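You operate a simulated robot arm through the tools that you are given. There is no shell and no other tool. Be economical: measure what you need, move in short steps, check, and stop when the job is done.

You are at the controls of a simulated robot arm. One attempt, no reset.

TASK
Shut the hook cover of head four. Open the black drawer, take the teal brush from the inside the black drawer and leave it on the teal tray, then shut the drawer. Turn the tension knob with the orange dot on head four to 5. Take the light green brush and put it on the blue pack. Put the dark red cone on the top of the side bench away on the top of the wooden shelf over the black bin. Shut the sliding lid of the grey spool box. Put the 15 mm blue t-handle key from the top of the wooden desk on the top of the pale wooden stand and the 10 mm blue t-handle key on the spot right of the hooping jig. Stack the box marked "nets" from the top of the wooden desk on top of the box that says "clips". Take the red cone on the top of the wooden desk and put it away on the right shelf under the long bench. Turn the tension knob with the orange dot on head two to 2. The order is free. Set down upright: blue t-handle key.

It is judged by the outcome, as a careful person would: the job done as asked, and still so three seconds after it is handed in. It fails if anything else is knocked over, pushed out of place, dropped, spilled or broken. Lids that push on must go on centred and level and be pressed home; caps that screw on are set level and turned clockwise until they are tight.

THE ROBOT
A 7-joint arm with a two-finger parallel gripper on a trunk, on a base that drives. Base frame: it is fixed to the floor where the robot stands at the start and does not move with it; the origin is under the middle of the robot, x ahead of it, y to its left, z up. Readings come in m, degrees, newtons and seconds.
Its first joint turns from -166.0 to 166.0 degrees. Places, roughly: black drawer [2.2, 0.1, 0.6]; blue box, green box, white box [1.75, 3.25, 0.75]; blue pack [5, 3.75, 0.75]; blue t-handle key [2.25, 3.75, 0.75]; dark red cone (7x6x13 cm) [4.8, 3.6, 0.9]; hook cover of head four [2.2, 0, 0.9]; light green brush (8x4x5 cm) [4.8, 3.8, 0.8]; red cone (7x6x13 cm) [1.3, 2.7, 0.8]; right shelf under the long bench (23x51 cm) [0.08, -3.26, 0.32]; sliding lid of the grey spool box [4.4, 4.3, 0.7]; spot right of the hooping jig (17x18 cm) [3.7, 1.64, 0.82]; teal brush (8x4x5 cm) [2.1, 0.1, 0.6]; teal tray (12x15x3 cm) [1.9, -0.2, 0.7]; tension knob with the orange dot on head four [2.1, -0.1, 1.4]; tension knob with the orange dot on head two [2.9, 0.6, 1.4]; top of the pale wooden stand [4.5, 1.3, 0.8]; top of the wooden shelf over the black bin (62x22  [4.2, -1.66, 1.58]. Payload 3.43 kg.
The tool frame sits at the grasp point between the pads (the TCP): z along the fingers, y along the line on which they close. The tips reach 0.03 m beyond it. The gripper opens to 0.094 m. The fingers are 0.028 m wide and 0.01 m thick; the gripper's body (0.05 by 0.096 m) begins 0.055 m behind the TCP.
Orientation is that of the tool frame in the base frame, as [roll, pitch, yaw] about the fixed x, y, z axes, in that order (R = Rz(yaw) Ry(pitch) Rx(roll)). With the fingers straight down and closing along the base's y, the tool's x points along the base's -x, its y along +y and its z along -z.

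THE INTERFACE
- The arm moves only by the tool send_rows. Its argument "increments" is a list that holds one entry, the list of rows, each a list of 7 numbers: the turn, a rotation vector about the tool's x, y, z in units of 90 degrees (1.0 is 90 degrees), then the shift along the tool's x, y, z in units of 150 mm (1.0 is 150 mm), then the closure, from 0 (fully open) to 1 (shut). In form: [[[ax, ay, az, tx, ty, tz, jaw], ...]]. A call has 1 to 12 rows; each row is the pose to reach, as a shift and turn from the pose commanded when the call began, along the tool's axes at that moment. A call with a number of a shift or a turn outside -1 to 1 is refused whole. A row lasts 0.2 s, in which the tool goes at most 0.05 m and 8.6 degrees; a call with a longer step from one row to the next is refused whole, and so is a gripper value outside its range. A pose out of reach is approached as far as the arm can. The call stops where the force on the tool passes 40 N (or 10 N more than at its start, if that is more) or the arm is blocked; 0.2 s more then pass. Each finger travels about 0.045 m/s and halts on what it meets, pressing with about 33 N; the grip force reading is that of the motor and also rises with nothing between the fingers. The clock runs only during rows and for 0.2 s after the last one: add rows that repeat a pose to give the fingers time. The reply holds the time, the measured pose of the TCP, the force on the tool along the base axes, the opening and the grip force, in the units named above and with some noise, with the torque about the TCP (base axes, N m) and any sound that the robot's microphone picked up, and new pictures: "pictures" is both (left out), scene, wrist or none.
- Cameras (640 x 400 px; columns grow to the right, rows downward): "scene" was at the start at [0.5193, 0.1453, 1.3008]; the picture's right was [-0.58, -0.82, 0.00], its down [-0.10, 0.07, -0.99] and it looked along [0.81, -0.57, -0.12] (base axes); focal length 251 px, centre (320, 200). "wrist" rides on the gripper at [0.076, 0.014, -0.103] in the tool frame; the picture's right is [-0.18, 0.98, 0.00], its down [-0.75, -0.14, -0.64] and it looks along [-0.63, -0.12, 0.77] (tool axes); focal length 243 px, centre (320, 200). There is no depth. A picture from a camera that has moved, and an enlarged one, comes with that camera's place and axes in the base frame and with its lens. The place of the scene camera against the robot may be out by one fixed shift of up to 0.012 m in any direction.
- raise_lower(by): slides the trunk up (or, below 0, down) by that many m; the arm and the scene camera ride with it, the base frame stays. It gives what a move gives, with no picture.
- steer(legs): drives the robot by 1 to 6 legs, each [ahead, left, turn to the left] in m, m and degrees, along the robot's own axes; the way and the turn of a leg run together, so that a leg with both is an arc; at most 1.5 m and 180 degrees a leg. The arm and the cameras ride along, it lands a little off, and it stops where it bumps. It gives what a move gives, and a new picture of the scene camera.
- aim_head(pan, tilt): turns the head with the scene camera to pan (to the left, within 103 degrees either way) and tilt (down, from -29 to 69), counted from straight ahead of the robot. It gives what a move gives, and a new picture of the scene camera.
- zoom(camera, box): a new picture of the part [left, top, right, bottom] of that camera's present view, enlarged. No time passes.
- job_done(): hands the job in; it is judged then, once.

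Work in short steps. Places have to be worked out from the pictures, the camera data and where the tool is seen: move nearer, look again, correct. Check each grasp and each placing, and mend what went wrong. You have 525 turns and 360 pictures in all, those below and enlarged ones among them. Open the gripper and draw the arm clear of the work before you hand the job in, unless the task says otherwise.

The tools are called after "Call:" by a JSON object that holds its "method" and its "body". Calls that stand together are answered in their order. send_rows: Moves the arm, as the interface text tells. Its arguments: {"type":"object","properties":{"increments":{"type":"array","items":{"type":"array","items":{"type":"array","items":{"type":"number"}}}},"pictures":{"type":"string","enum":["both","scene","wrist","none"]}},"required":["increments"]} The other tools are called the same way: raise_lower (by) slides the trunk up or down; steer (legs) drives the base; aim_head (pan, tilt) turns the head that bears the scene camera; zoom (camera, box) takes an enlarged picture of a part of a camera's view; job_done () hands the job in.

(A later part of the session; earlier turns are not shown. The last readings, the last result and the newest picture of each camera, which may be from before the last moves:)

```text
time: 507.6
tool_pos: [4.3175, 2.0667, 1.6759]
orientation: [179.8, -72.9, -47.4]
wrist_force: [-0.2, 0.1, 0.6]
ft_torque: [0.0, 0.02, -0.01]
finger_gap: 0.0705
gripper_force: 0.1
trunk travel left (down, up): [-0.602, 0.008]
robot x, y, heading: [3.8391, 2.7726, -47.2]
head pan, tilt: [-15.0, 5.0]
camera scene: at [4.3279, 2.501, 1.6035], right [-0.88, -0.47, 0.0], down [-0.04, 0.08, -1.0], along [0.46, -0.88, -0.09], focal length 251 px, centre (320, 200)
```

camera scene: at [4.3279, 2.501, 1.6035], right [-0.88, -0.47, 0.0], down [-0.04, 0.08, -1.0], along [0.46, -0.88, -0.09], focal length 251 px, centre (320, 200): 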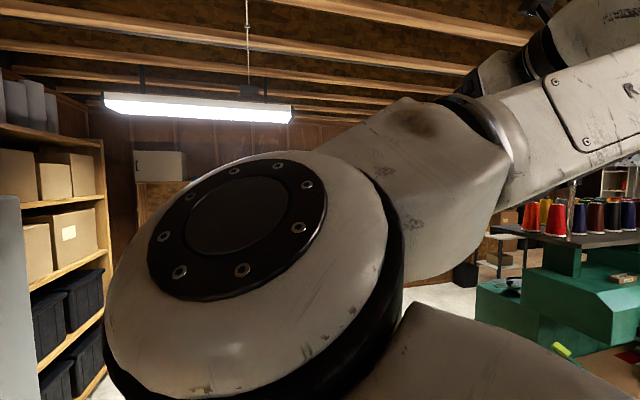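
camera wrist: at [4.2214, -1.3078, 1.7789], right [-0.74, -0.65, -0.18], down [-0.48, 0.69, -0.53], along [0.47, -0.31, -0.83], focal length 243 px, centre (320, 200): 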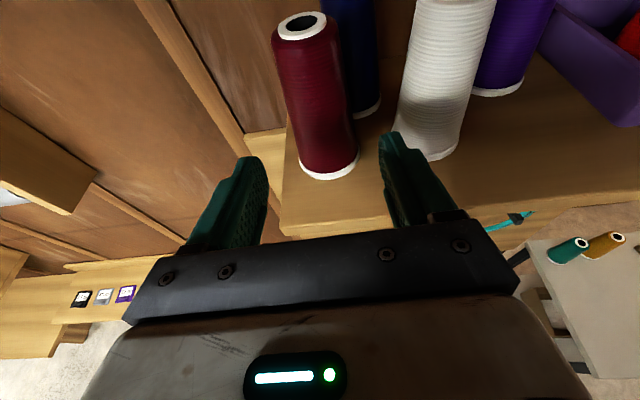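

Re-extend the arm to the known safe posture, then pitch the tool back down about the wrist.

Call:
{"method": "send_rows", "body": {"increments": [[[0, 0, 0, -0.05, 0, 0.25, 0.5], [0, 0, 0, -0.12, 0, 0.5, 0.5], [0, 0, 0, -0.18, 0, 0.75, 0.5], [0, 0, 0, -0.24, 0, 1, 0.5]]], "pictures": "none"}}

Call:
{"method": "send_rows", "body": {"increments": [[[0, 0, 0, -0.06, 0, 0.25, 0.5], [0, 0, 0, -0.12, 0, 0.5, 0.5], [0, 0, 0, -0.18, 0, 0.75, 0.5], [0, 0, 0, -0.24, 0, 1, 0.5]]], "pictures": "none"}}

Call:
{"method": "send_rows", "body": {"increments": [[[0, -0.089, 0, -0.204, 0, -0.014, 0.5], [0, -0.178, 0, -0.404, 0, -0.057, 0.5], [0, -0.267, 0, -0.597, 0, -0.127, 0.5], [0, -0.356, 0, -0.777, 0, -0.223, 0.5], [0, -0.44, 0, -0.93, 0, -0.34, 0.5]]], "pictures": "none"}}

Call:
{"method": "send_rows", "body": {"increments": [[[0, -0.089, 0, -0.204, 0, -0.014, 0.5], [0, -0.178, 0, -0.404, 0, -0.057, 0.5], [0, -0.267, 0, -0.597, 0, -0.127, 0.5], [0, -0.367, 0, -0.79, 0, -0.23, 0.5]]], "pictures": "none"}}

```text
time: 508.6
tool_pos: [4.4066, 1.9687, 1.5987]
orientation: [-180.0, -73.1, -47.5]
wrist_force: [-0.2, -1.3, 0.7]
ft_torque: [0.0, -0.01, 0.03]
finger_gap: 0.047
gripper_force: 0.1
trunk travel left (down, up): [-0.602, 0.008]
robot x, y, heading: [3.8427, 2.7716, -47.4]
head pan, tilt: [-15.0, 5.0]
```

```text
time: 509.6
tool_pos: [4.4978, 1.8702, 1.5183]
orientation: [-180.0, -73.0, -47.5]
wrist_force: [-0.1, -0.2, 0.0]
ft_torque: [0.01, -0.02, 0.0]
finger_gap: 0.047
gripper_force: 0.1
trunk travel left (down, up): [-0.602, 0.008]
robot x, y, heading: [3.8397, 2.7733, -47.2]
head pan, tilt: [-15.0, 5.0]
```

```text
time: 510.8
tool_pos: [4.4349, 1.9386, 1.4009]
orientation: [180.0, -33.3, -47.7]
wrist_force: [-0.6, -0.7, -0.4]
ft_torque: [0.01, -0.01, 0.04]
finger_gap: 0.0472
gripper_force: 0.0
trunk travel left (down, up): [-0.602, 0.008]
robot x, y, heading: [3.8398, 2.7721, -47.3]
head pan, tilt: [-15.0, 5.0]
```

```text
refused: row 4 steps farther than a row can; nothing moved
```

Call:
{"method": "send_rows", "body": {"increments": [[[0, -0.089, 0, -0.204, 0, -0.014, 0.5], [0, -0.178, 0, -0.404, 0, -0.057, 0.5], [0, -0.267, 0, -0.597, 0, -0.127, 0.5], [0, -0.356, 0, -0.777, 0, -0.2, 0.5], [0, -0.37, 0, -0.79, 0, -0.2, 0.5]]], "pictures": "none"}}

Call:
{"method": "send_rows", "body": {"increments": [[[0, 0, -0.091, 0, 0, 0, 0.5], [0, 0, -0.182, 0, 0, 0, 0.5], [0, 0, -0.273, 0, 0, 0, 0.5], [0, 0, -0.364, 0, 0, 0, 0.5], [0, 0, -0.455, 0, 0, 0, 0.5], [0, 0, -0.546, 0, 0, 0, 0.5], [0, 0, -0.637, 0, 0, 0, 0.5], [0, 0, -0.728, 0, 0, 0, 0.5], [0, 0, -0.819, 0, 0, 0, 0.5], [0, 0, -0.91, 0, 0, 0, 0.5], [0, 0, -1, 0, 0, 0, 0.5]]], "pictures": "none"}}

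Call:
{"method": "aim_head", "body": {"pan": -25, "tilt": 35}}

```text
time: 512.0
tool_pos: [4.3578, 2.0219, 1.3621]
orientation: [-180.0, 0.0, -47.6]
wrist_force: [0.7, -0.5, -0.2]
ft_torque: [0.0, -0.02, -0.01]
finger_gap: 0.0469
gripper_force: 0.2
trunk travel left (down, up): [-0.602, 0.008]
robot x, y, heading: [3.838, 2.7734, -47.3]
head pan, tilt: [-15.0, 5.0]
```

```text
time: 514.4
tool_pos: [4.358, 2.0226, 1.3617]
orientation: [179.8, 0.1, 42.4]
wrist_force: [-0.1, 0.3, -0.4]
ft_torque: [-0.01, -0.02, -0.02]
finger_gap: 0.0471
gripper_force: 0.1
trunk travel left (down, up): [-0.602, 0.008]
robot x, y, heading: [3.84, 2.7718, -47.1]
head pan, tilt: [-15.0, 5.0]
```

```text
time: 515.3
tool_pos: [4.3585, 2.0215, 1.362]
orientation: [180.0, 0.1, 42.4]
wrist_force: [-0.1, 0.1, 0.8]
ft_torque: [-0.04, -0.01, 0.01]
finger_gap: 0.047
gripper_force: 0.0
trunk travel left (down, up): [-0.602, 0.008]
robot x, y, heading: [3.8393, 2.7697, -47.1]
head pan, tilt: [-25.0, 35.0]
camera scene: at [4.312, 2.4983, 1.5554], right [-0.95, -0.31, 0.0], down [-0.18, 0.55, -0.82], along [0.25, -0.78, -0.57], focal length 251 px, centre (320, 200)
```

scene: 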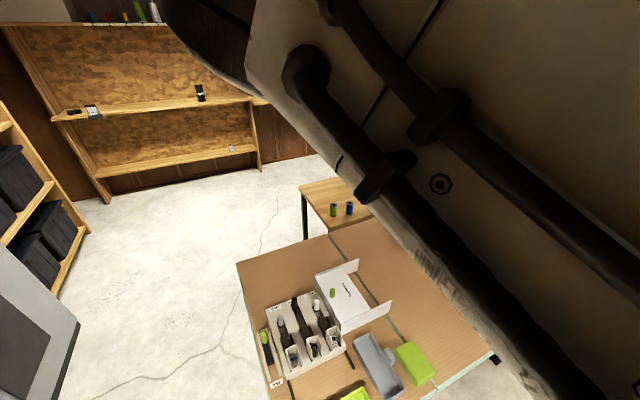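

Tool is down again. Drive right 0.85 m to inspect the hooping jig and its spot.

Call:
{"method": "steer", "body": {"legs": [[-0.15, -0.85, 0]]}}

Call:
{"method": "aim_head", "body": {"pan": 5, "tilt": 45}}

```text
time: 519.9
tool_pos: [3.6368, 1.5554, 1.3592]
orientation: [179.9, 0.1, 42.5]
wrist_force: [-0.6, -0.2, 1.1]
ft_torque: [0.01, 0.03, 0.0]
finger_gap: 0.0471
gripper_force: 0.0
trunk travel left (down, up): [-0.602, 0.008]
robot x, y, heading: [3.1185, 2.3026, -47.0]
head pan, tilt: [-25.0, 35.0]
camera scene: at [3.5909, 2.0313, 1.5553], right [-0.95, -0.31, 0.0], down [-0.18, 0.55, -0.82], along [0.25, -0.78, -0.57], focal length 251 px, centre (320, 200)
```

scene: 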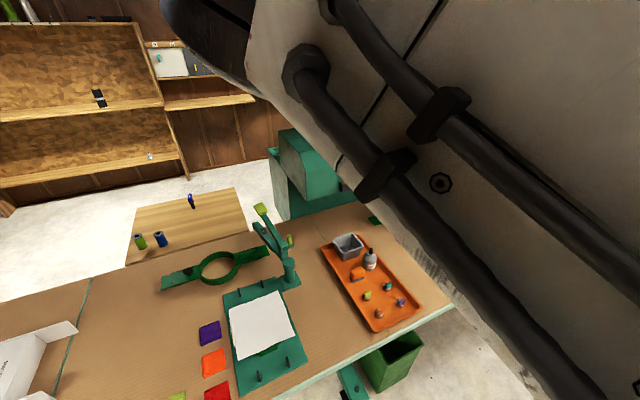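

```text
time: 520.8
tool_pos: [3.6372, 1.5547, 1.3607]
orientation: [179.9, 0.1, 42.5]
wrist_force: [0.6, -0.6, 0.0]
ft_torque: [0.02, 0.02, 0.03]
finger_gap: 0.047
gripper_force: 0.2
trunk travel left (down, up): [-0.602, 0.008]
robot x, y, heading: [3.1178, 2.3044, -47.1]
head pan, tilt: [5.0, 45.0]
camera scene: at [3.6242, 2.0605, 1.5405], right [-0.67, -0.74, 0.0], down [-0.52, 0.48, -0.71], along [0.52, -0.48, -0.71], focal length 251 px, centre (320, 200)
```

scene: 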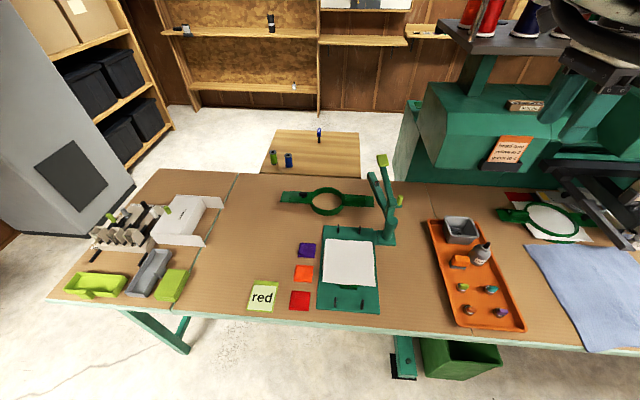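

The spot right of the jig (between jig and orange tray) is clear, and the 15 mm key stands fine. Now fetch the 10 mm key: back up and turn to the desk.

Call:
{"method": "steer", "body": {"legs": [[-0.4, 0, 0], [0, 0, 90], [0, 0, 90], [0.2, -0.31, 0]]}}

```text
time: 532.9
tool_pos: [2.4457, 3.708, 1.3609]
orientation: [180.0, 0.0, -138.5]
wrist_force: [0.3, -0.4, -0.1]
ft_torque: [-0.01, -0.01, 0.0]
finger_gap: 0.0471
gripper_force: 0.0
trunk travel left (down, up): [-0.602, 0.008]
robot x, y, heading: [2.9501, 2.9475, 131.5]
head pan, tilt: [5.0, 45.0]
camera scene: at [2.451, 3.2085, 1.5405], right [0.69, 0.73, 0.0], down [0.51, -0.48, -0.71], along [-0.51, 0.48, -0.71], focal length 251 px, centre (320, 200)
```

scene: 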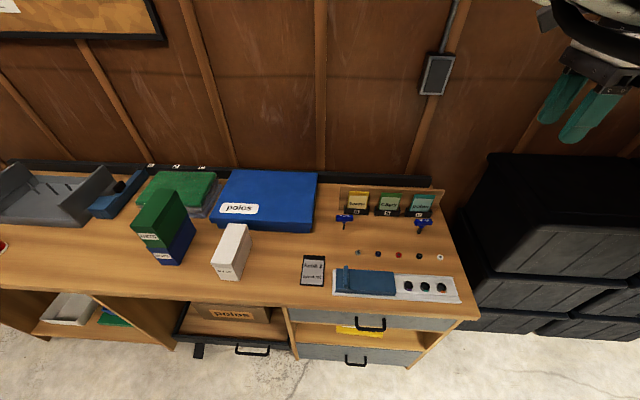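

Call:
{"method": "steer", "body": {"legs": [[0, 0, 2.5], [0.21, 0, 0]]}}

Call:
{"method": "raise_lower", "body": {"by": -0.3}}

Call:
{"method": "send_rows", "body": {"increments": [[[0, 0, 0, 0, 0, 0, 0.5]]], "pictures": "wrist"}}

```text
time: 534.9
tool_pos: [2.2673, 3.8351, 1.3609]
orientation: [179.9, 0.1, -136.3]
wrist_force: [-0.3, -0.4, 0.0]
ft_torque: [0.01, 0.0, -0.03]
finger_gap: 0.047
gripper_force: 0.0
trunk travel left (down, up): [-0.602, 0.008]
robot x, y, heading: [2.8041, 3.1014, 134.1]
head pan, tilt: [5.0, 45.0]
camera scene: at [2.2948, 3.3379, 1.5404], right [0.65, 0.76, 0.0], down [0.53, -0.46, -0.71], along [-0.53, 0.46, -0.71], focal length 251 px, centre (320, 200)
```

scene: 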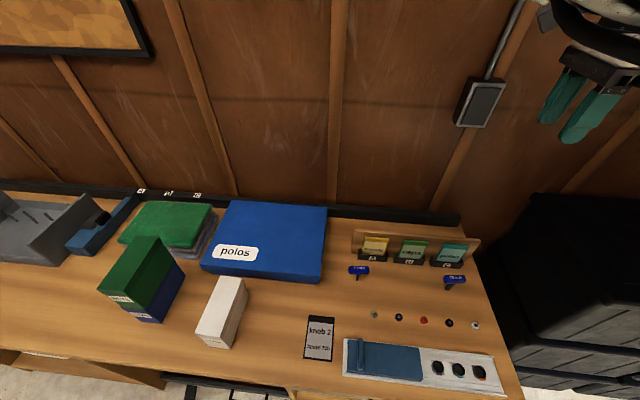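

```text
time: 537.9
tool_pos: [2.2686, 3.8356, 1.0619]
orientation: [179.9, 0.1, -136.2]
wrist_force: [-0.3, 0.0, 0.1]
ft_torque: [-0.01, -0.04, 0.05]
finger_gap: 0.0472
gripper_force: 0.0
trunk travel left (down, up): [-0.302, 0.308]
robot x, y, heading: [2.8024, 3.0965, 134.1]
head pan, tilt: [5.0, 45.0]
```

```text
time: 538.3
tool_pos: [2.2686, 3.8364, 1.0613]
orientation: [179.8, 0.1, -136.3]
wrist_force: [0.1, 0.4, -0.1]
ft_torque: [0.01, 0.04, -0.01]
finger_gap: 0.0469
gripper_force: 0.0
trunk travel left (down, up): [-0.302, 0.308]
robot x, y, heading: [2.8051, 3.1015, 133.9]
head pan, tilt: [5.0, 45.0]
camera wrist: at [2.2036, 3.7937, 1.1632], right [-0.55, 0.84, 0.0], down [0.64, 0.42, 0.64], along [0.54, 0.35, -0.77], focal length 243 px, centre (320, 200)
```

wrist: 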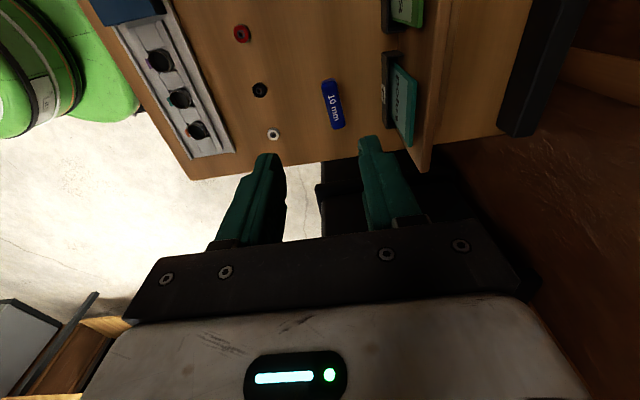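

10 mm key at ≈(2.284,3.864), handle ~6° rotated. Align and lower.

Call:
{"method": "send_rows", "body": {"increments": [[[0, 0, -0.03, -0.1, 0.03, 0, 0.5], [0, 0, -0.06, -0.2, 0.059, 0, 0.5], [0, 0, -0.06, -0.2, 0.059, 0, 0.5]]], "pictures": "none"}}

Call:
{"method": "raise_lower", "body": {"by": -0.13}}

Call:
{"method": "send_rows", "body": {"increments": [[[0, 0, 0, 0, 0, 0, 0.5]]], "pictures": "wrist"}}

```text
time: 539.1
tool_pos: [2.282, 3.8634, 1.0599]
orientation: [180.0, 0.1, -130.7]
wrist_force: [-0.1, 0.3, 0.5]
ft_torque: [-0.03, 0.02, 0.0]
finger_gap: 0.0469
gripper_force: 0.0
trunk travel left (down, up): [-0.302, 0.308]
robot x, y, heading: [2.8028, 3.099, 134.0]
head pan, tilt: [5.0, 45.0]
```

```text
time: 540.7
tool_pos: [2.2819, 3.8631, 0.9302]
orientation: [179.9, 0.1, -130.9]
wrist_force: [-0.2, -0.4, -0.9]
ft_torque: [0.06, 0.01, 0.01]
finger_gap: 0.0471
gripper_force: 0.0
trunk travel left (down, up): [-0.172, 0.438]
robot x, y, heading: [2.8058, 3.1027, 134.0]
head pan, tilt: [5.0, 45.0]
```

```text
time: 541.1
tool_pos: [2.2821, 3.8636, 0.9319]
orientation: [179.9, -0.1, -130.9]
wrist_force: [-0.4, 0.7, -1.1]
ft_torque: [0.0, -0.01, 0.02]
finger_gap: 0.0469
gripper_force: 0.1
trunk travel left (down, up): [-0.172, 0.438]
robot x, y, heading: [2.8016, 3.1019, 134.1]
head pan, tilt: [5.0, 45.0]
camera wrist: at [2.2231, 3.8149, 1.0332], right [-0.62, 0.78, 0.0], down [0.6, 0.48, 0.64], along [0.5, 0.4, -0.77], focal length 243 px, centre (320, 200)
```

wrist: 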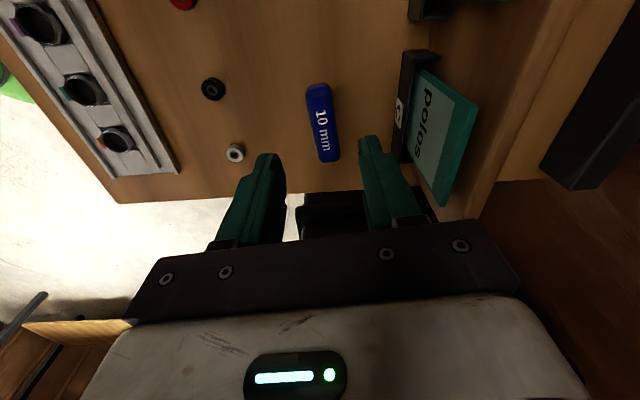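

Call:
{"method": "raise_lower", "body": {"by": -0.08}}

Call:
{"method": "send_rows", "body": {"increments": [[[0, 0, 0, 0.01, 0.01, 0, 0.5], [0, 0, 0, 0.01, 0.01, 0, 1], [0, 0, 0, 0.01, 0.01, 0, 1], [0, 0, 0, 0.01, 0.01, 0, 1], [0, 0, 0, 0.01, 0.01, 0, 1]]], "pictures": "none"}}

Call:
{"method": "raise_lower", "body": {"by": 0.4}}

Call:
{"method": "send_rows", "body": {"increments": [[[0, 0, 0, 0, 0, 0, 1]]], "pictures": "wrist"}}

```text
time: 542.2
tool_pos: [2.2835, 3.8628, 0.8507]
orientation: [179.9, 0.1, -130.9]
wrist_force: [0.0, -0.1, 0.0]
ft_torque: [0.01, -0.01, -0.02]
finger_gap: 0.047
gripper_force: 0.1
trunk travel left (down, up): [-0.092, 0.518]
robot x, y, heading: [2.8053, 3.0954, 134.0]
head pan, tilt: [5.0, 45.0]
```

```text
time: 543.5
tool_pos: [2.2796, 3.8627, 0.8508]
orientation: [179.9, 0.1, -131.0]
wrist_force: [0.3, 0.4, 0.4]
ft_torque: [0.03, -0.04, 0.01]
finger_gap: 0.0236
gripper_force: 33.1
trunk travel left (down, up): [-0.092, 0.518]
robot x, y, heading: [2.8026, 3.0973, 134.1]
head pan, tilt: [5.0, 45.0]
```

```text
time: 547.3
tool_pos: [2.2804, 3.8637, 1.2511]
orientation: [179.9, 0.0, -130.9]
wrist_force: [0.1, 0.2, -1.4]
ft_torque: [0.02, 0.03, -0.01]
finger_gap: 0.0237
gripper_force: 32.7
trunk travel left (down, up): [-0.492, 0.118]
robot x, y, heading: [2.8008, 3.1051, 134.0]
head pan, tilt: [5.0, 45.0]
```

```text
time: 547.7
tool_pos: [2.2802, 3.8641, 1.2511]
orientation: [179.9, 0.1, -130.8]
wrist_force: [-0.1, 0.6, -0.5]
ft_torque: [0.02, 0.01, 0.0]
finger_gap: 0.0235
gripper_force: 32.9
trunk travel left (down, up): [-0.492, 0.118]
robot x, y, heading: [2.8024, 3.1011, 134.2]
head pan, tilt: [5.0, 45.0]
camera wrist: at [2.2209, 3.815, 1.3534], right [-0.62, 0.78, 0.0], down [0.6, 0.48, 0.64], along [0.5, 0.4, -0.77], focal length 243 px, centre (320, 200)
```

wrist: 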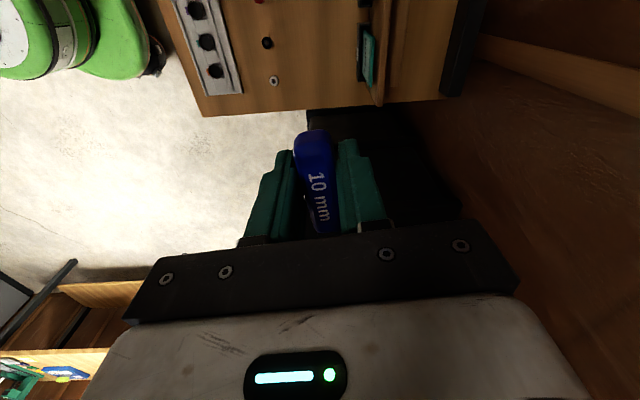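

Held. Back off, turn around to the machine table, and approach the jig spot.

Call:
{"method": "steer", "body": {"legs": [[-0.35, 0, 0], [0, 0, -90], [0, 0, -90]]}}

```text
time: 557.6
tool_pos: [3.5462, 2.0681, 1.2506]
orientation: [179.9, 0.2, 47.5]
wrist_force: [0.4, -1.1, -1.0]
ft_torque: [0.02, 0.04, 0.02]
finger_gap: 0.0236
gripper_force: 33.3
trunk travel left (down, up): [-0.492, 0.118]
robot x, y, heading: [3.0423, 2.848, -47.4]
head pan, tilt: [5.0, 45.0]
camera scene: at [3.5499, 2.6003, 1.4305], right [-0.68, -0.74, 0.0], down [-0.52, 0.48, -0.71], along [0.52, -0.48, -0.71], focal length 251 px, centre (320, 200)
```

scene: 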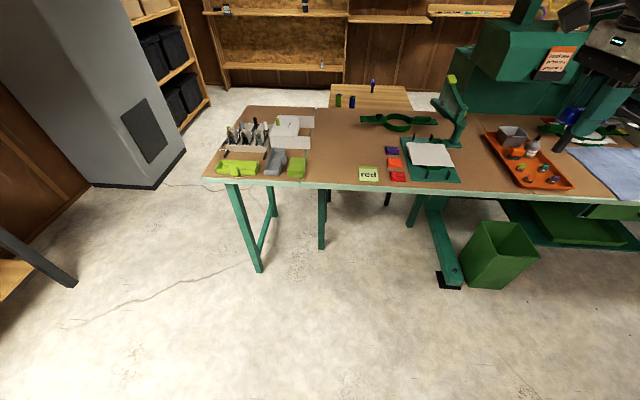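

Call:
{"method": "steer", "body": {"legs": [[0.41, -0.176, 0]]}}

Call:
{"method": "send_rows", "body": {"increments": [[[0, 0, 0, 0, 0, 0, 1]]], "pictures": "wrist"}}

```text
time: 560.3
tool_pos: [3.6908, 1.6428, 1.2514]
orientation: [179.9, 0.2, 47.5]
wrist_force: [0.0, 1.5, -0.8]
ft_torque: [-0.02, 0.03, 0.0]
finger_gap: 0.0237
gripper_force: 32.7
trunk travel left (down, up): [-0.492, 0.118]
robot x, y, heading: [3.1896, 2.4198, -47.7]
head pan, tilt: [5.0, 45.0]
camera scene: at [3.6947, 2.1748, 1.4305], right [-0.68, -0.74, 0.0], down [-0.52, 0.48, -0.71], along [0.52, -0.48, -0.71], focal length 251 px, centre (320, 200)
```

scene: 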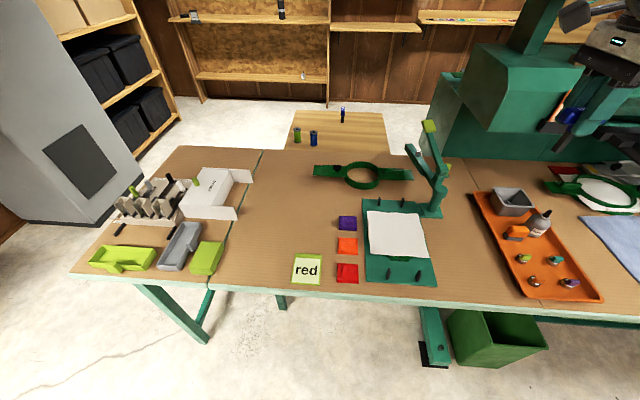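

```text
time: 560.7
tool_pos: [3.6897, 1.6422, 1.2503]
orientation: [179.9, 0.1, 47.6]
wrist_force: [0.5, 0.2, -0.8]
ft_torque: [-0.02, 0.0, 0.0]
finger_gap: 0.0238
gripper_force: 32.8
trunk travel left (down, up): [-0.492, 0.118]
robot x, y, heading: [3.1926, 2.4208, -47.7]
head pan, tilt: [5.0, 45.0]
camera wrist: at [3.7532, 1.6896, 1.3534], right [0.6, -0.8, 0.0], down [-0.61, -0.46, 0.64], along [-0.51, -0.39, -0.77], focal length 243 px, centre (320, 200)
```

wrist: 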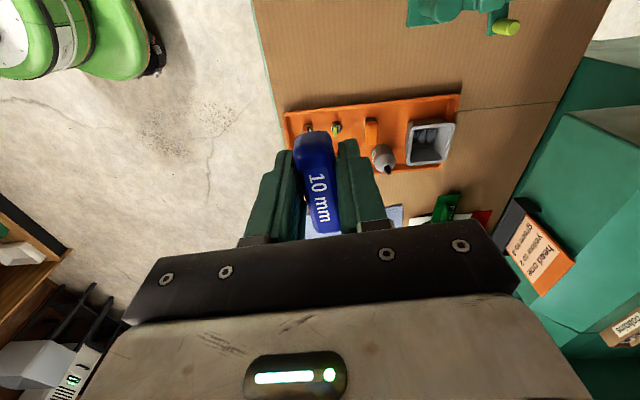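

Landing point is well inside the spot. Lower by trunk 0.33 m, then step down to contact.

Call:
{"method": "raise_lower", "body": {"by": -0.33}}

Call:
{"method": "send_rows", "body": {"increments": [[[0, 0, 0, 0, 0, 0.03, 1], [0, 0, 0, 0, 0, 0.06, 1], [0, 0, 0, 0, 0, 0.09, 1], [0, 0, 0, 0, 0, 0.12, 1], [0, 0, 0, 0, 0, 0.15, 1], [0, 0, 0, 0, 0, 0.18, 1]]], "pictures": "wrist"}}

```text
time: 564.0
tool_pos: [3.6909, 1.6427, 0.9197]
orientation: [179.9, 0.0, 47.6]
wrist_force: [1.0, 0.1, -0.5]
ft_torque: [0.01, 0.03, 0.02]
finger_gap: 0.0238
gripper_force: 32.7
trunk travel left (down, up): [-0.162, 0.448]
robot x, y, heading: [3.1924, 2.4202, -47.7]
head pan, tilt: [5.0, 45.0]
```

```text
time: 565.4
tool_pos: [3.691, 1.6416, 0.895]
orientation: [179.9, 0.1, 47.6]
wrist_force: [-0.5, 0.4, -0.1]
ft_torque: [-0.04, 0.0, 0.0]
finger_gap: 0.0235
gripper_force: 33.3
trunk travel left (down, up): [-0.162, 0.448]
robot x, y, heading: [3.1884, 2.4217, -47.8]
head pan, tilt: [5.0, 45.0]
camera wrist: at [3.7531, 1.6898, 0.9964], right [0.6, -0.8, 0.0], down [-0.61, -0.46, 0.64], along [-0.51, -0.39, -0.77], focal length 243 px, centre (320, 200)
```

wrist: 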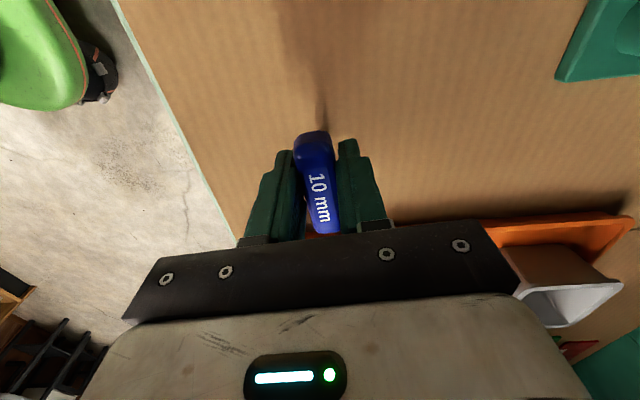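

Call:
{"method": "send_rows", "body": {"increments": [[[0, 0, 0, 0, 0, 0.02, 1], [0, 0, 0, 0, 0, 0.04, 1], [0, 0, 0, 0, 0, 0.06, 1], [0, 0, 0, 0, 0, 0.08, 1], [0, 0, 0, 0, 0, 0.095, 1], [0, 0, 0, 0, 0, 0.11, 1], [0, 0, 0, 0, 0, 0.125, 1], [0, 0, 0, 0, 0, 0.14, 1]]], "pictures": "none"}}

```text
time: 567.2
tool_pos: [3.6904, 1.6421, 0.8753]
orientation: [179.8, 0.1, 47.5]
wrist_force: [5.9, -1.9, 31.6]
ft_torque: [-0.15, -0.18, 0.01]
finger_gap: 0.0239
gripper_force: 33.3
trunk travel left (down, up): [-0.162, 0.448]
robot x, y, heading: [3.1913, 2.421, -47.5]
head pan, tilt: [5.0, 45.0]
```

Contact (32 N). Ease up 2 mm, release gently, rise.

Call:
{"method": "send_rows", "body": {"increments": [[[0, 0, 0, 0, 0, -0.02, 1], [0, 0, 0, 0, 0, -0.02, 1], [0, 0, 0, 0, 0, -0.02, 0.72], [0, 0, 0, 0, 0, -0.02, 0.65], [0, 0, 0, 0, 0, -0.02, 0.55], [0, 0, 0, 0, 0, -0.02, 0.45], [0, 0, 0, 0, 0, -0.02, 0.45], [0, 0, 0, 0, 0, -0.15, 0.45], [0, 0, 0, 0, 0, -0.3, 0.45], [0, 0, 0, 0, 0, -0.6, 0.45], [0, 0, 0, 0, 0, -0.9, 0.45]]], "pictures": "wrist"}}

```text
time: 569.6
tool_pos: [3.6891, 1.6401, 0.9971]
orientation: [-179.1, -0.1, 47.4]
wrist_force: [0.8, -0.8, -0.5]
ft_torque: [-0.01, 0.03, 0.0]
finger_gap: 0.0519
gripper_force: 0.1
trunk travel left (down, up): [-0.162, 0.448]
robot x, y, heading: [3.189, 2.4239, -47.6]
head pan, tilt: [5.0, 45.0]
camera wrist: at [3.7536, 1.6868, 1.0993], right [0.6, -0.8, -0.02], down [-0.61, -0.47, 0.64], along [-0.52, -0.38, -0.76], focal length 243 px, centre (320, 200)
```

wrist: 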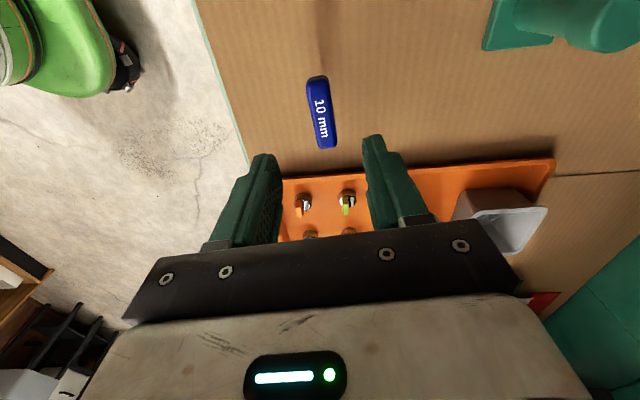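

The 10 mm key stands upright on its spot. Last: the red cone. Raise, back off, and re-orient the gripper to horizontal as before.

Call:
{"method": "raise_lower", "body": {"by": 0.28}}

Call:
{"method": "steer", "body": {"legs": [[-0.6, 0, 0]]}}

Call:
{"method": "send_rows", "body": {"increments": [[[0, 0, 0.091, 0, 0.05, 0, 0], [-0.01, 0, 0.182, 0, 0.1, 0.1, 0], [-0.01, 0, 0.273, 0, 0.2, 0.2, 0], [-0.01, 0, 0.364, 0, 0.3, 0.3, 0], [-0.01, 0, 0.455, 0, 0.3, 0.4, 0], [-0.01, 0, 0.546, 0, 0.3, 0.5, 0], [-0.01, 0, 0.637, 0, 0.3, 0.6, 0], [-0.01, 0, 0.728, 0, 0.3, 0.6, 0], [-0.01, 0, 0.819, 0, 0.3, 0.6, 0], [-0.01, 0, 0.91, 0, 0.3, 0.6, 0], [-0.01, 0, 1, 0, 0.3, 0.6, 0]]], "pictures": "none"}}

Call:
{"method": "send_rows", "body": {"increments": [[[0, 0.089, 0, 0.204, 0, -0.014, 0], [0, 0.178, 0, 0.404, 0, -0.057, 0], [0, 0.267, 0, 0.597, 0, -0.127, 0], [0, 0.356, 0, 0.777, 0, -0.223, 0], [0, 0.444, 0, 0.943, 0, -0.343, 0], [0, 0.444, 0, 0.943, 0, -0.343, 0]]], "pictures": "none"}}

Call:
{"method": "send_rows", "body": {"increments": [[[0, 0.089, 0, 0.204, 0, -0.014, 0], [0, 0.178, 0, 0.404, 0, -0.057, 0], [0, 0.267, 0, 0.597, 0, -0.127, 0], [0, 0.356, 0, 0.777, 0, -0.223, 0], [0, 0.356, 0, 0.777, 0, -0.223, 0]]], "pictures": "none"}}

```text
time: 572.4
tool_pos: [3.6896, 1.6417, 1.2783]
orientation: [-179.2, 0.1, 47.5]
wrist_force: [-0.3, -0.7, -0.1]
ft_torque: [0.02, 0.01, 0.01]
finger_gap: 0.0518
gripper_force: 0.0
trunk travel left (down, up): [-0.442, 0.168]
robot x, y, heading: [3.1894, 2.4187, -47.5]
head pan, tilt: [5.0, 45.0]
```

```text
time: 575.9
tool_pos: [3.2735, 2.0956, 1.2773]
orientation: [-179.3, 0.2, 47.5]
wrist_force: [0.3, -0.4, -0.6]
ft_torque: [-0.02, 0.02, -0.03]
finger_gap: 0.0519
gripper_force: 0.1
trunk travel left (down, up): [-0.442, 0.168]
robot x, y, heading: [2.7742, 2.8762, -47.7]
head pan, tilt: [5.0, 45.0]
camera scene: at [3.2788, 2.63, 1.3805], right [-0.68, -0.74, 0.0], down [-0.52, 0.48, -0.71], along [0.52, -0.48, -0.71], focal length 251 px, centre (320, 200)
```

scene: 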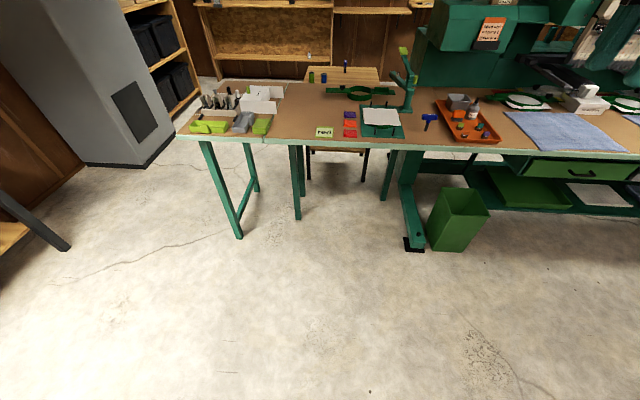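

```text
time: 578.3
tool_pos: [3.3067, 2.0672, 1.187]
orientation: [179.1, 0.2, -42.6]
wrist_force: [-1.0, -0.3, -0.3]
ft_torque: [-0.01, 0.01, 0.03]
finger_gap: 0.0938
gripper_force: 0.0
trunk travel left (down, up): [-0.442, 0.168]
robot x, y, heading: [2.7712, 2.8777, -47.6]
head pan, tilt: [5.0, 45.0]
```

```text
time: 579.7
tool_pos: [3.4123, 1.9704, 1.2395]
orientation: [178.9, -39.8, -41.8]
wrist_force: [-0.9, 0.3, 0.7]
ft_torque: [-0.03, -0.01, 0.0]
finger_gap: 0.0942
gripper_force: 0.0
trunk travel left (down, up): [-0.442, 0.168]
robot x, y, heading: [2.7737, 2.8792, -47.6]
head pan, tilt: [5.0, 45.0]
```

```text
time: 580.9
tool_pos: [3.4634, 1.9273, 1.3385]
orientation: [177.5, -71.7, -40.0]
wrist_force: [-0.9, 0.9, 0.1]
ft_torque: [-0.04, 0.01, -0.01]
finger_gap: 0.0942
gripper_force: 0.1
trunk travel left (down, up): [-0.442, 0.168]
robot x, y, heading: [2.7746, 2.8795, -47.7]
head pan, tilt: [5.0, 45.0]
```

Call:
{"method": "send_rows", "body": {"increments": [[[-0.053, 0, 0.026, 0, 0, 0, 0.1], [-0.053, 0, 0.026, 0, 0, 0, 0.1]]], "pictures": "none"}}

Call:
{"method": "steer", "body": {"legs": [[0, 0, -90], [0, 0, -90], [-0.54, 1.2, 0]]}}

Call:
{"method": "aim_head", "body": {"pan": 0, "tilt": 30}}

```text
time: 581.5
tool_pos: [3.4632, 1.9258, 1.3392]
orientation: [179.9, -71.7, -47.6]
wrist_force: [0.8, -0.7, 0.2]
ft_torque: [-0.01, 0.02, -0.02]
finger_gap: 0.0847
gripper_force: 0.1
trunk travel left (down, up): [-0.442, 0.168]
robot x, y, heading: [2.7778, 2.879, -47.7]
head pan, tilt: [5.0, 45.0]
```

```text
time: 595.8
tool_pos: [1.5619, 2.6814, 1.3386]
orientation: [179.8, -71.8, 128.9]
wrist_force: [0.4, 0.4, 0.3]
ft_torque: [0.0, 0.01, -0.02]
finger_gap: 0.0842
gripper_force: 0.0
trunk travel left (down, up): [-0.442, 0.168]
robot x, y, heading: [2.1899, 1.6913, 128.6]
head pan, tilt: [5.0, 45.0]
camera scene: at [1.7052, 1.9766, 1.3805], right [0.72, 0.69, 0.0], down [0.49, -0.51, -0.71], along [-0.49, 0.51, -0.71], focal length 251 px, centre (320, 200)
```

scene: 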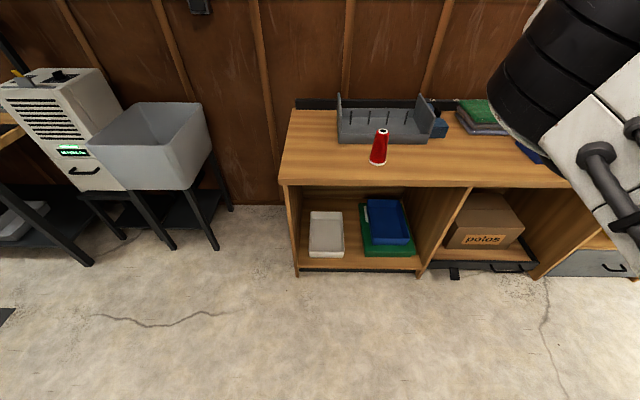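

```text
time: 596.6
tool_pos: [1.5636, 2.6821, 1.3374]
orientation: [179.8, -71.8, 128.9]
wrist_force: [0.2, 0.0, -0.2]
ft_torque: [0.0, -0.01, -0.02]
finger_gap: 0.0848
gripper_force: 0.1
trunk travel left (down, up): [-0.442, 0.168]
robot x, y, heading: [2.187, 1.6936, 128.9]
head pan, tilt: [0.0, 30.0]
camera scene: at [1.7048, 1.9883, 1.403], right [0.78, 0.63, 0.0], down [0.31, -0.39, -0.87], along [-0.54, 0.67, -0.5], focal length 251 px, centre (320, 200)
```

scene: 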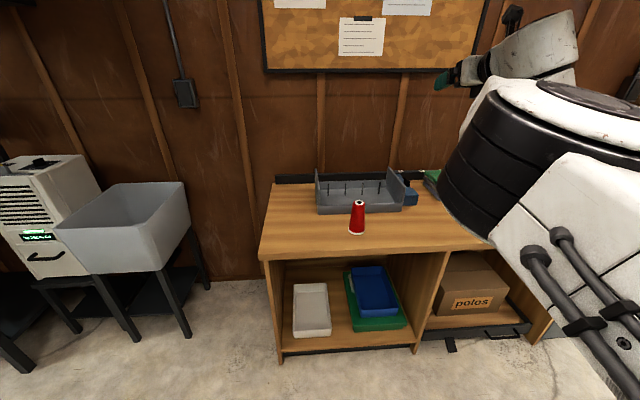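

Cone base ≈(1.328,2.688). Shift left 0.18, back 0.06, then lower to grasp height.

Call:
{"method": "steer", "body": {"legs": [[-0.06, 0.18, 0]]}}

Call:
{"method": "raise_lower", "body": {"by": -0.35}}

Call:
{"method": "send_rows", "body": {"increments": [[[0, 0, 0, 0, 0, 0, 0.1]]], "pictures": "wrist"}}

```text
time: 598.1
tool_pos: [1.4638, 2.5263, 1.3384]
orientation: [179.8, -71.8, 128.6]
wrist_force: [0.3, 0.3, 0.7]
ft_torque: [-0.04, 0.0, 0.03]
finger_gap: 0.0844
gripper_force: 0.2
trunk travel left (down, up): [-0.442, 0.168]
robot x, y, heading: [2.0867, 1.5335, 128.7]
head pan, tilt: [0.0, 30.0]
camera scene: at [1.6034, 1.8308, 1.4031], right [0.78, 0.62, 0.0], down [0.31, -0.39, -0.87], along [-0.54, 0.68, -0.5], focal length 251 px, centre (320, 200)
```

scene: 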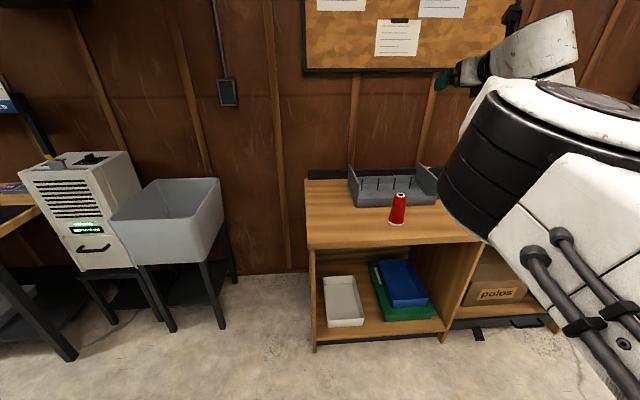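

```text
time: 601.6
tool_pos: [1.4633, 2.5257, 0.9883]
orientation: [179.7, -71.9, 128.6]
wrist_force: [-0.6, 0.4, -0.3]
ft_torque: [0.02, 0.02, 0.0]
finger_gap: 0.0848
gripper_force: 0.1
trunk travel left (down, up): [-0.092, 0.518]
robot x, y, heading: [2.0867, 1.5331, 128.5]
head pan, tilt: [0.0, 30.0]
```

```text
time: 602.0
tool_pos: [1.4644, 2.5259, 0.9886]
orientation: [179.7, -71.8, 128.6]
wrist_force: [-0.6, -0.3, -1.0]
ft_torque: [0.0, 0.03, -0.04]
finger_gap: 0.0846
gripper_force: 0.1
trunk travel left (down, up): [-0.092, 0.518]
robot x, y, heading: [2.0861, 1.5329, 128.6]
head pan, tilt: [0.0, 30.0]
camera wrist: at [1.5212, 2.4768, 1.0928], right [0.81, 0.57, -0.17], down [0.41, -0.75, -0.52], along [-0.42, 0.34, -0.84], focal length 243 px, centre (320, 200)
```

wrist: 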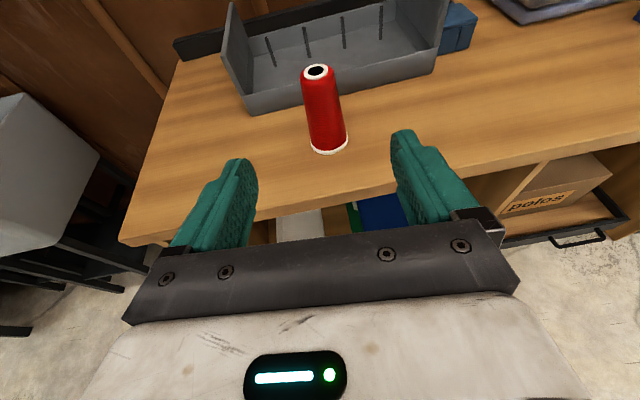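

Aligned. Lower 9 cm, drive 0.14 m ahead, then check.

Call:
{"method": "raise_lower", "body": {"by": -0.09}}

Call:
{"method": "steer", "body": {"legs": [[0.15, 0, 0]]}}

Call:
{"method": "send_rows", "body": {"increments": [[[0, 0, 0, 0, 0, 0, 0.1]]], "pictures": "wrist"}}

```text
time: 603.2
tool_pos: [1.4626, 2.5251, 0.8984]
orientation: [179.7, -71.8, 128.6]
wrist_force: [-0.2, 0.0, -1.2]
ft_torque: [0.02, 0.02, 0.0]
finger_gap: 0.0845
gripper_force: 0.0
trunk travel left (down, up): [-0.002, 0.608]
robot x, y, heading: [2.0859, 1.5318, 128.5]
head pan, tilt: [0.0, 30.0]
```

```text
time: 604.6
tool_pos: [1.3679, 2.6417, 0.8989]
orientation: [179.7, -71.9, 128.7]
wrist_force: [-0.3, 0.1, -0.4]
ft_torque: [-0.01, 0.01, 0.01]
finger_gap: 0.0845
gripper_force: 0.0
trunk travel left (down, up): [-0.002, 0.608]
robot x, y, heading: [1.9906, 1.6483, 128.6]
head pan, tilt: [0.0, 30.0]
camera scene: at [1.5087, 1.9478, 0.9631], right [0.78, 0.62, 0.0], down [0.31, -0.39, -0.87], along [-0.54, 0.68, -0.5], focal length 251 px, centre (320, 200)
```

scene: 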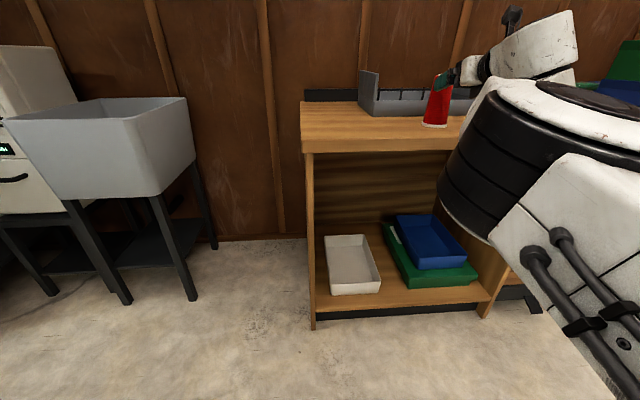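

```text
time: 605.0
tool_pos: [1.3663, 2.6431, 0.8987]
orientation: [179.7, -71.8, 128.7]
wrist_force: [-0.5, 0.4, -0.1]
ft_torque: [-0.01, 0.01, -0.01]
finger_gap: 0.0845
gripper_force: 0.0
trunk travel left (down, up): [-0.002, 0.608]
robot x, y, heading: [1.9941, 1.6493, 128.9]
head pan, tilt: [0.0, 30.0]
camera wrist: at [1.4254, 2.5939, 1.0028], right [0.81, 0.57, -0.17], down [0.42, -0.75, -0.52], along [-0.42, 0.34, -0.84], focal length 243 px, centre (320, 200)
```

wrist: 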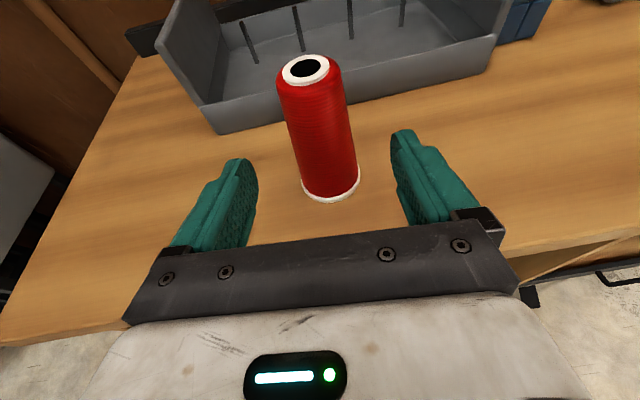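

Call:
{"method": "send_rows", "body": {"increments": [[[0, 0, 0, 0.033, 0, 0.1, 0.1], [0, 0, 0, 0.066, 0, 0.2, 0.1], [0, 0, 0, 0.1, 0, 0.3, 0.1], [0, 0, 0, 0.12, 0, 0.35, 0.1], [0, 0, 0, 0.12, 0, 0.35, 0.1], [0, 0, 0, 0.12, 0, 0.35, 1], [0, 0, 0, 0.12, 0, 0.35, 1], [0, 0, 0, 0.12, 0, 0.35, 1], [0, 0, 0, 0.12, 0, 0.35, 1], [0, 0, 0, 0.12, 0, 0.35, 1]]], "pictures": "none"}}

Call:
{"method": "raise_lower", "body": {"by": 0.25}}

Call:
{"method": "send_rows", "body": {"increments": [[[0, 0, 0, 0, 0, 0, 1]]], "pictures": "wrist"}}

```text
time: 607.2
tool_pos: [1.3393, 2.6806, 0.9013]
orientation: [179.7, -71.9, 128.7]
wrist_force: [-0.1, -0.3, -1.3]
ft_torque: [-0.01, -0.03, 0.01]
finger_gap: 0.0315
gripper_force: 33.0
out of reach, approached as far as the arm can: row 3, 4, 5, 6, 7, 8, 9, 10
trunk travel left (down, up): [-0.002, 0.608]
robot x, y, heading: [1.9912, 1.6483, 128.6]
head pan, tilt: [0.0, 30.0]
```

```text
time: 609.8
tool_pos: [1.3388, 2.6811, 1.1521]
orientation: [179.7, -71.8, 128.7]
wrist_force: [0.5, 0.1, -0.6]
ft_torque: [-0.03, -0.02, 0.02]
finger_gap: 0.0305
gripper_force: 33.3
trunk travel left (down, up): [-0.252, 0.358]
robot x, y, heading: [1.9898, 1.6528, 128.5]
head pan, tilt: [0.0, 30.0]
```

```text
time: 610.2
tool_pos: [1.3411, 2.6804, 1.1516]
orientation: [179.7, -71.9, 128.7]
wrist_force: [-0.2, 0.0, -2.2]
ft_torque: [-0.08, -0.03, -0.01]
finger_gap: 0.0307
gripper_force: 32.9
trunk travel left (down, up): [-0.252, 0.358]
robot x, y, heading: [1.9877, 1.6548, 128.6]
head pan, tilt: [0.0, 30.0]
camera wrist: at [1.3978, 2.6313, 1.2554], right [0.81, 0.57, -0.17], down [0.42, -0.75, -0.52], along [-0.42, 0.34, -0.84], focal length 243 px, centre (320, 200)
```

wrist: 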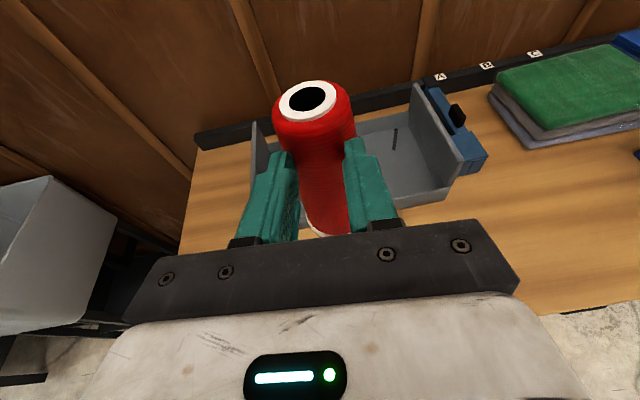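

The gap (31 mm) is suspiciously small. Zoom to inspect the grip.

Call:
{"method": "zoom", "body": {"camera": "wrist", "box": [220, 60, 420, 260]}}

Call:
{"method": "zoom", "body": {"camera": "scene", "box": [380, 20, 540, 160]}}

```text
2.00 times, centred on (320, 160) of wrist
camera zoom: at [1.3978, 2.6313, 1.2554], right [0.81, 0.57, -0.17], down [0.42, -0.75, -0.52], along [-0.42, 0.34, -0.84], focal length 485 px, centre (320, 280)
```

zoom: 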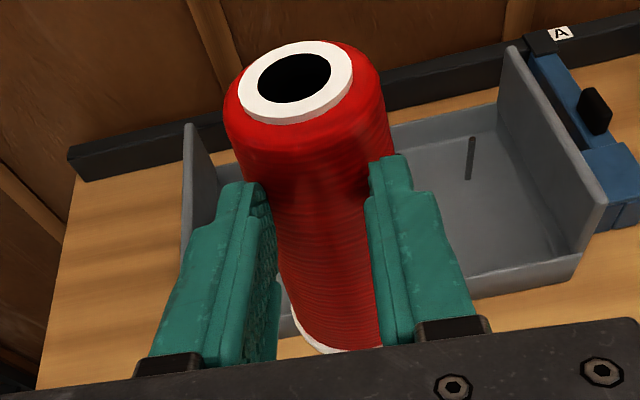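

```text
2.86 times, centred on (460, 90) of scene
camera zoom: at [1.5086, 1.9479, 1.213], right [0.78, 0.62, 0.0], down [0.31, -0.39, -0.87], along [-0.54, 0.68, -0.5], focal length 716 px, centre (-80, 514)
```

zoom: 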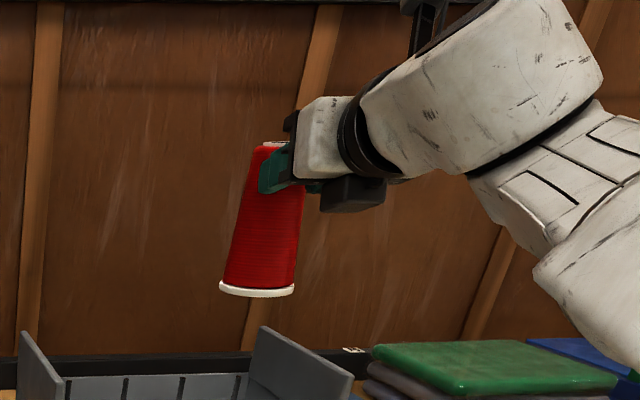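

It is pinched only by the tips near its top. Put it back down and regrip deeper and lower.

Call:
{"method": "raise_lower", "body": {"by": -0.247}}

Call:
{"method": "send_rows", "body": {"increments": [[[0, 0, 0, 0, 0, 0, 1], [0, 0, 0, 0, 0, 0, 0.5], [0, 0, 0, 0, 0, 0, 0.3], [0, 0, 0, 0, 0, 0, 0.1], [0, 0, 0, 0, 0, 0, 0.1]]], "pictures": "wrist"}}

```text
time: 612.7
tool_pos: [1.3394, 2.681, 0.9042]
orientation: [179.7, -71.8, 128.7]
wrist_force: [-0.1, -0.3, -1.2]
ft_torque: [-0.1, -0.04, 0.0]
finger_gap: 0.0302
gripper_force: 33.4
trunk travel left (down, up): [-0.005, 0.605]
robot x, y, heading: [1.9947, 1.6546, 128.7]
head pan, tilt: [0.0, 30.0]
```

```text
time: 613.9
tool_pos: [1.3395, 2.6795, 0.9053]
orientation: [179.7, -71.8, 128.7]
wrist_force: [0.8, 0.0, -0.2]
ft_torque: [0.01, -0.01, 0.01]
finger_gap: 0.0844
gripper_force: 0.1
trunk travel left (down, up): [-0.005, 0.605]
robot x, y, heading: [1.9917, 1.6481, 128.3]
head pan, tilt: [0.0, 30.0]
camera wrist: at [1.3978, 2.6312, 1.0085], right [0.81, 0.57, -0.17], down [0.42, -0.75, -0.52], along [-0.42, 0.34, -0.84], focal length 243 px, centre (320, 200)
```

wrist: 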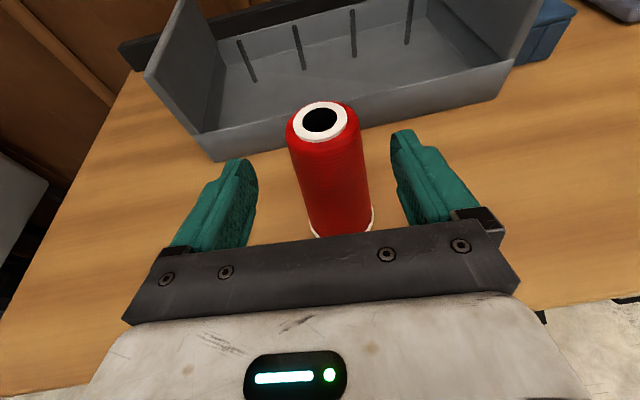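

Cone stands fine. Lower the arm 2 cm, drive 2.5 cm closer, and grip again.

Call:
{"method": "steer", "body": {"legs": [[0.03, 0, 0]]}}

Call:
{"method": "send_rows", "body": {"increments": [[[0, 0, 0, -0.06, 0.03, 0.02, 0.1], [0, 0, 0, -0.13, 0.03, 0.04, 0.1], [0, 0, 0, -0.13, 0.03, 0.04, 0.1], [0, 0, 0, -0.13, 0.03, 0.04, 1], [0, 0, 0, -0.13, 0.03, 0.04, 1], [0, 0, 0, -0.13, 0.03, 0.04, 1], [0, 0, 0, -0.13, 0.03, 0.04, 1], [0, 0, 0, -0.13, 0.03, 0.04, 1]]], "pictures": "wrist"}}

```text
time: 614.8
tool_pos: [1.3217, 2.7034, 0.9046]
orientation: [179.7, -71.8, 128.7]
wrist_force: [-0.6, -0.3, 0.2]
ft_torque: [0.02, 0.01, -0.04]
finger_gap: 0.0843
gripper_force: 0.1
trunk travel left (down, up): [-0.005, 0.605]
robot x, y, heading: [1.9712, 1.6772, 129.0]
head pan, tilt: [0.0, 30.0]
camera scene: at [1.4901, 1.9709, 0.9661], right [0.78, 0.63, 0.0], down [0.31, -0.39, -0.87], along [-0.54, 0.68, -0.5], focal length 251 px, centre (320, 200)
```

scene: 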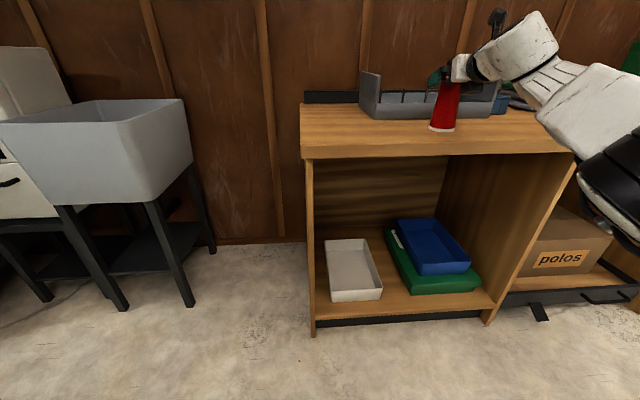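

```text
time: 616.6
tool_pos: [1.3255, 2.7051, 0.8829]
orientation: [179.7, -71.8, 128.8]
wrist_force: [-0.6, -0.4, 0.4]
ft_torque: [-0.01, -0.01, 0.0]
finger_gap: 0.054
gripper_force: 33.5
trunk travel left (down, up): [-0.005, 0.605]
robot x, y, heading: [1.9747, 1.6741, 129.0]
head pan, tilt: [0.0, 30.0]
camera wrist: at [1.3824, 2.6567, 0.988], right [0.81, 0.57, -0.17], down [0.42, -0.75, -0.52], along [-0.42, 0.34, -0.84], focal length 243 px, centre (320, 200)
```

wrist: 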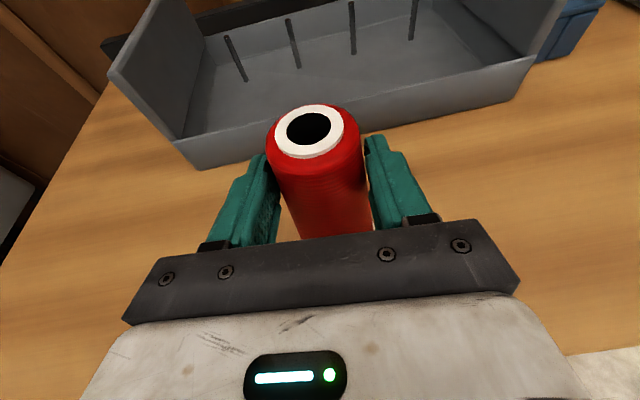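

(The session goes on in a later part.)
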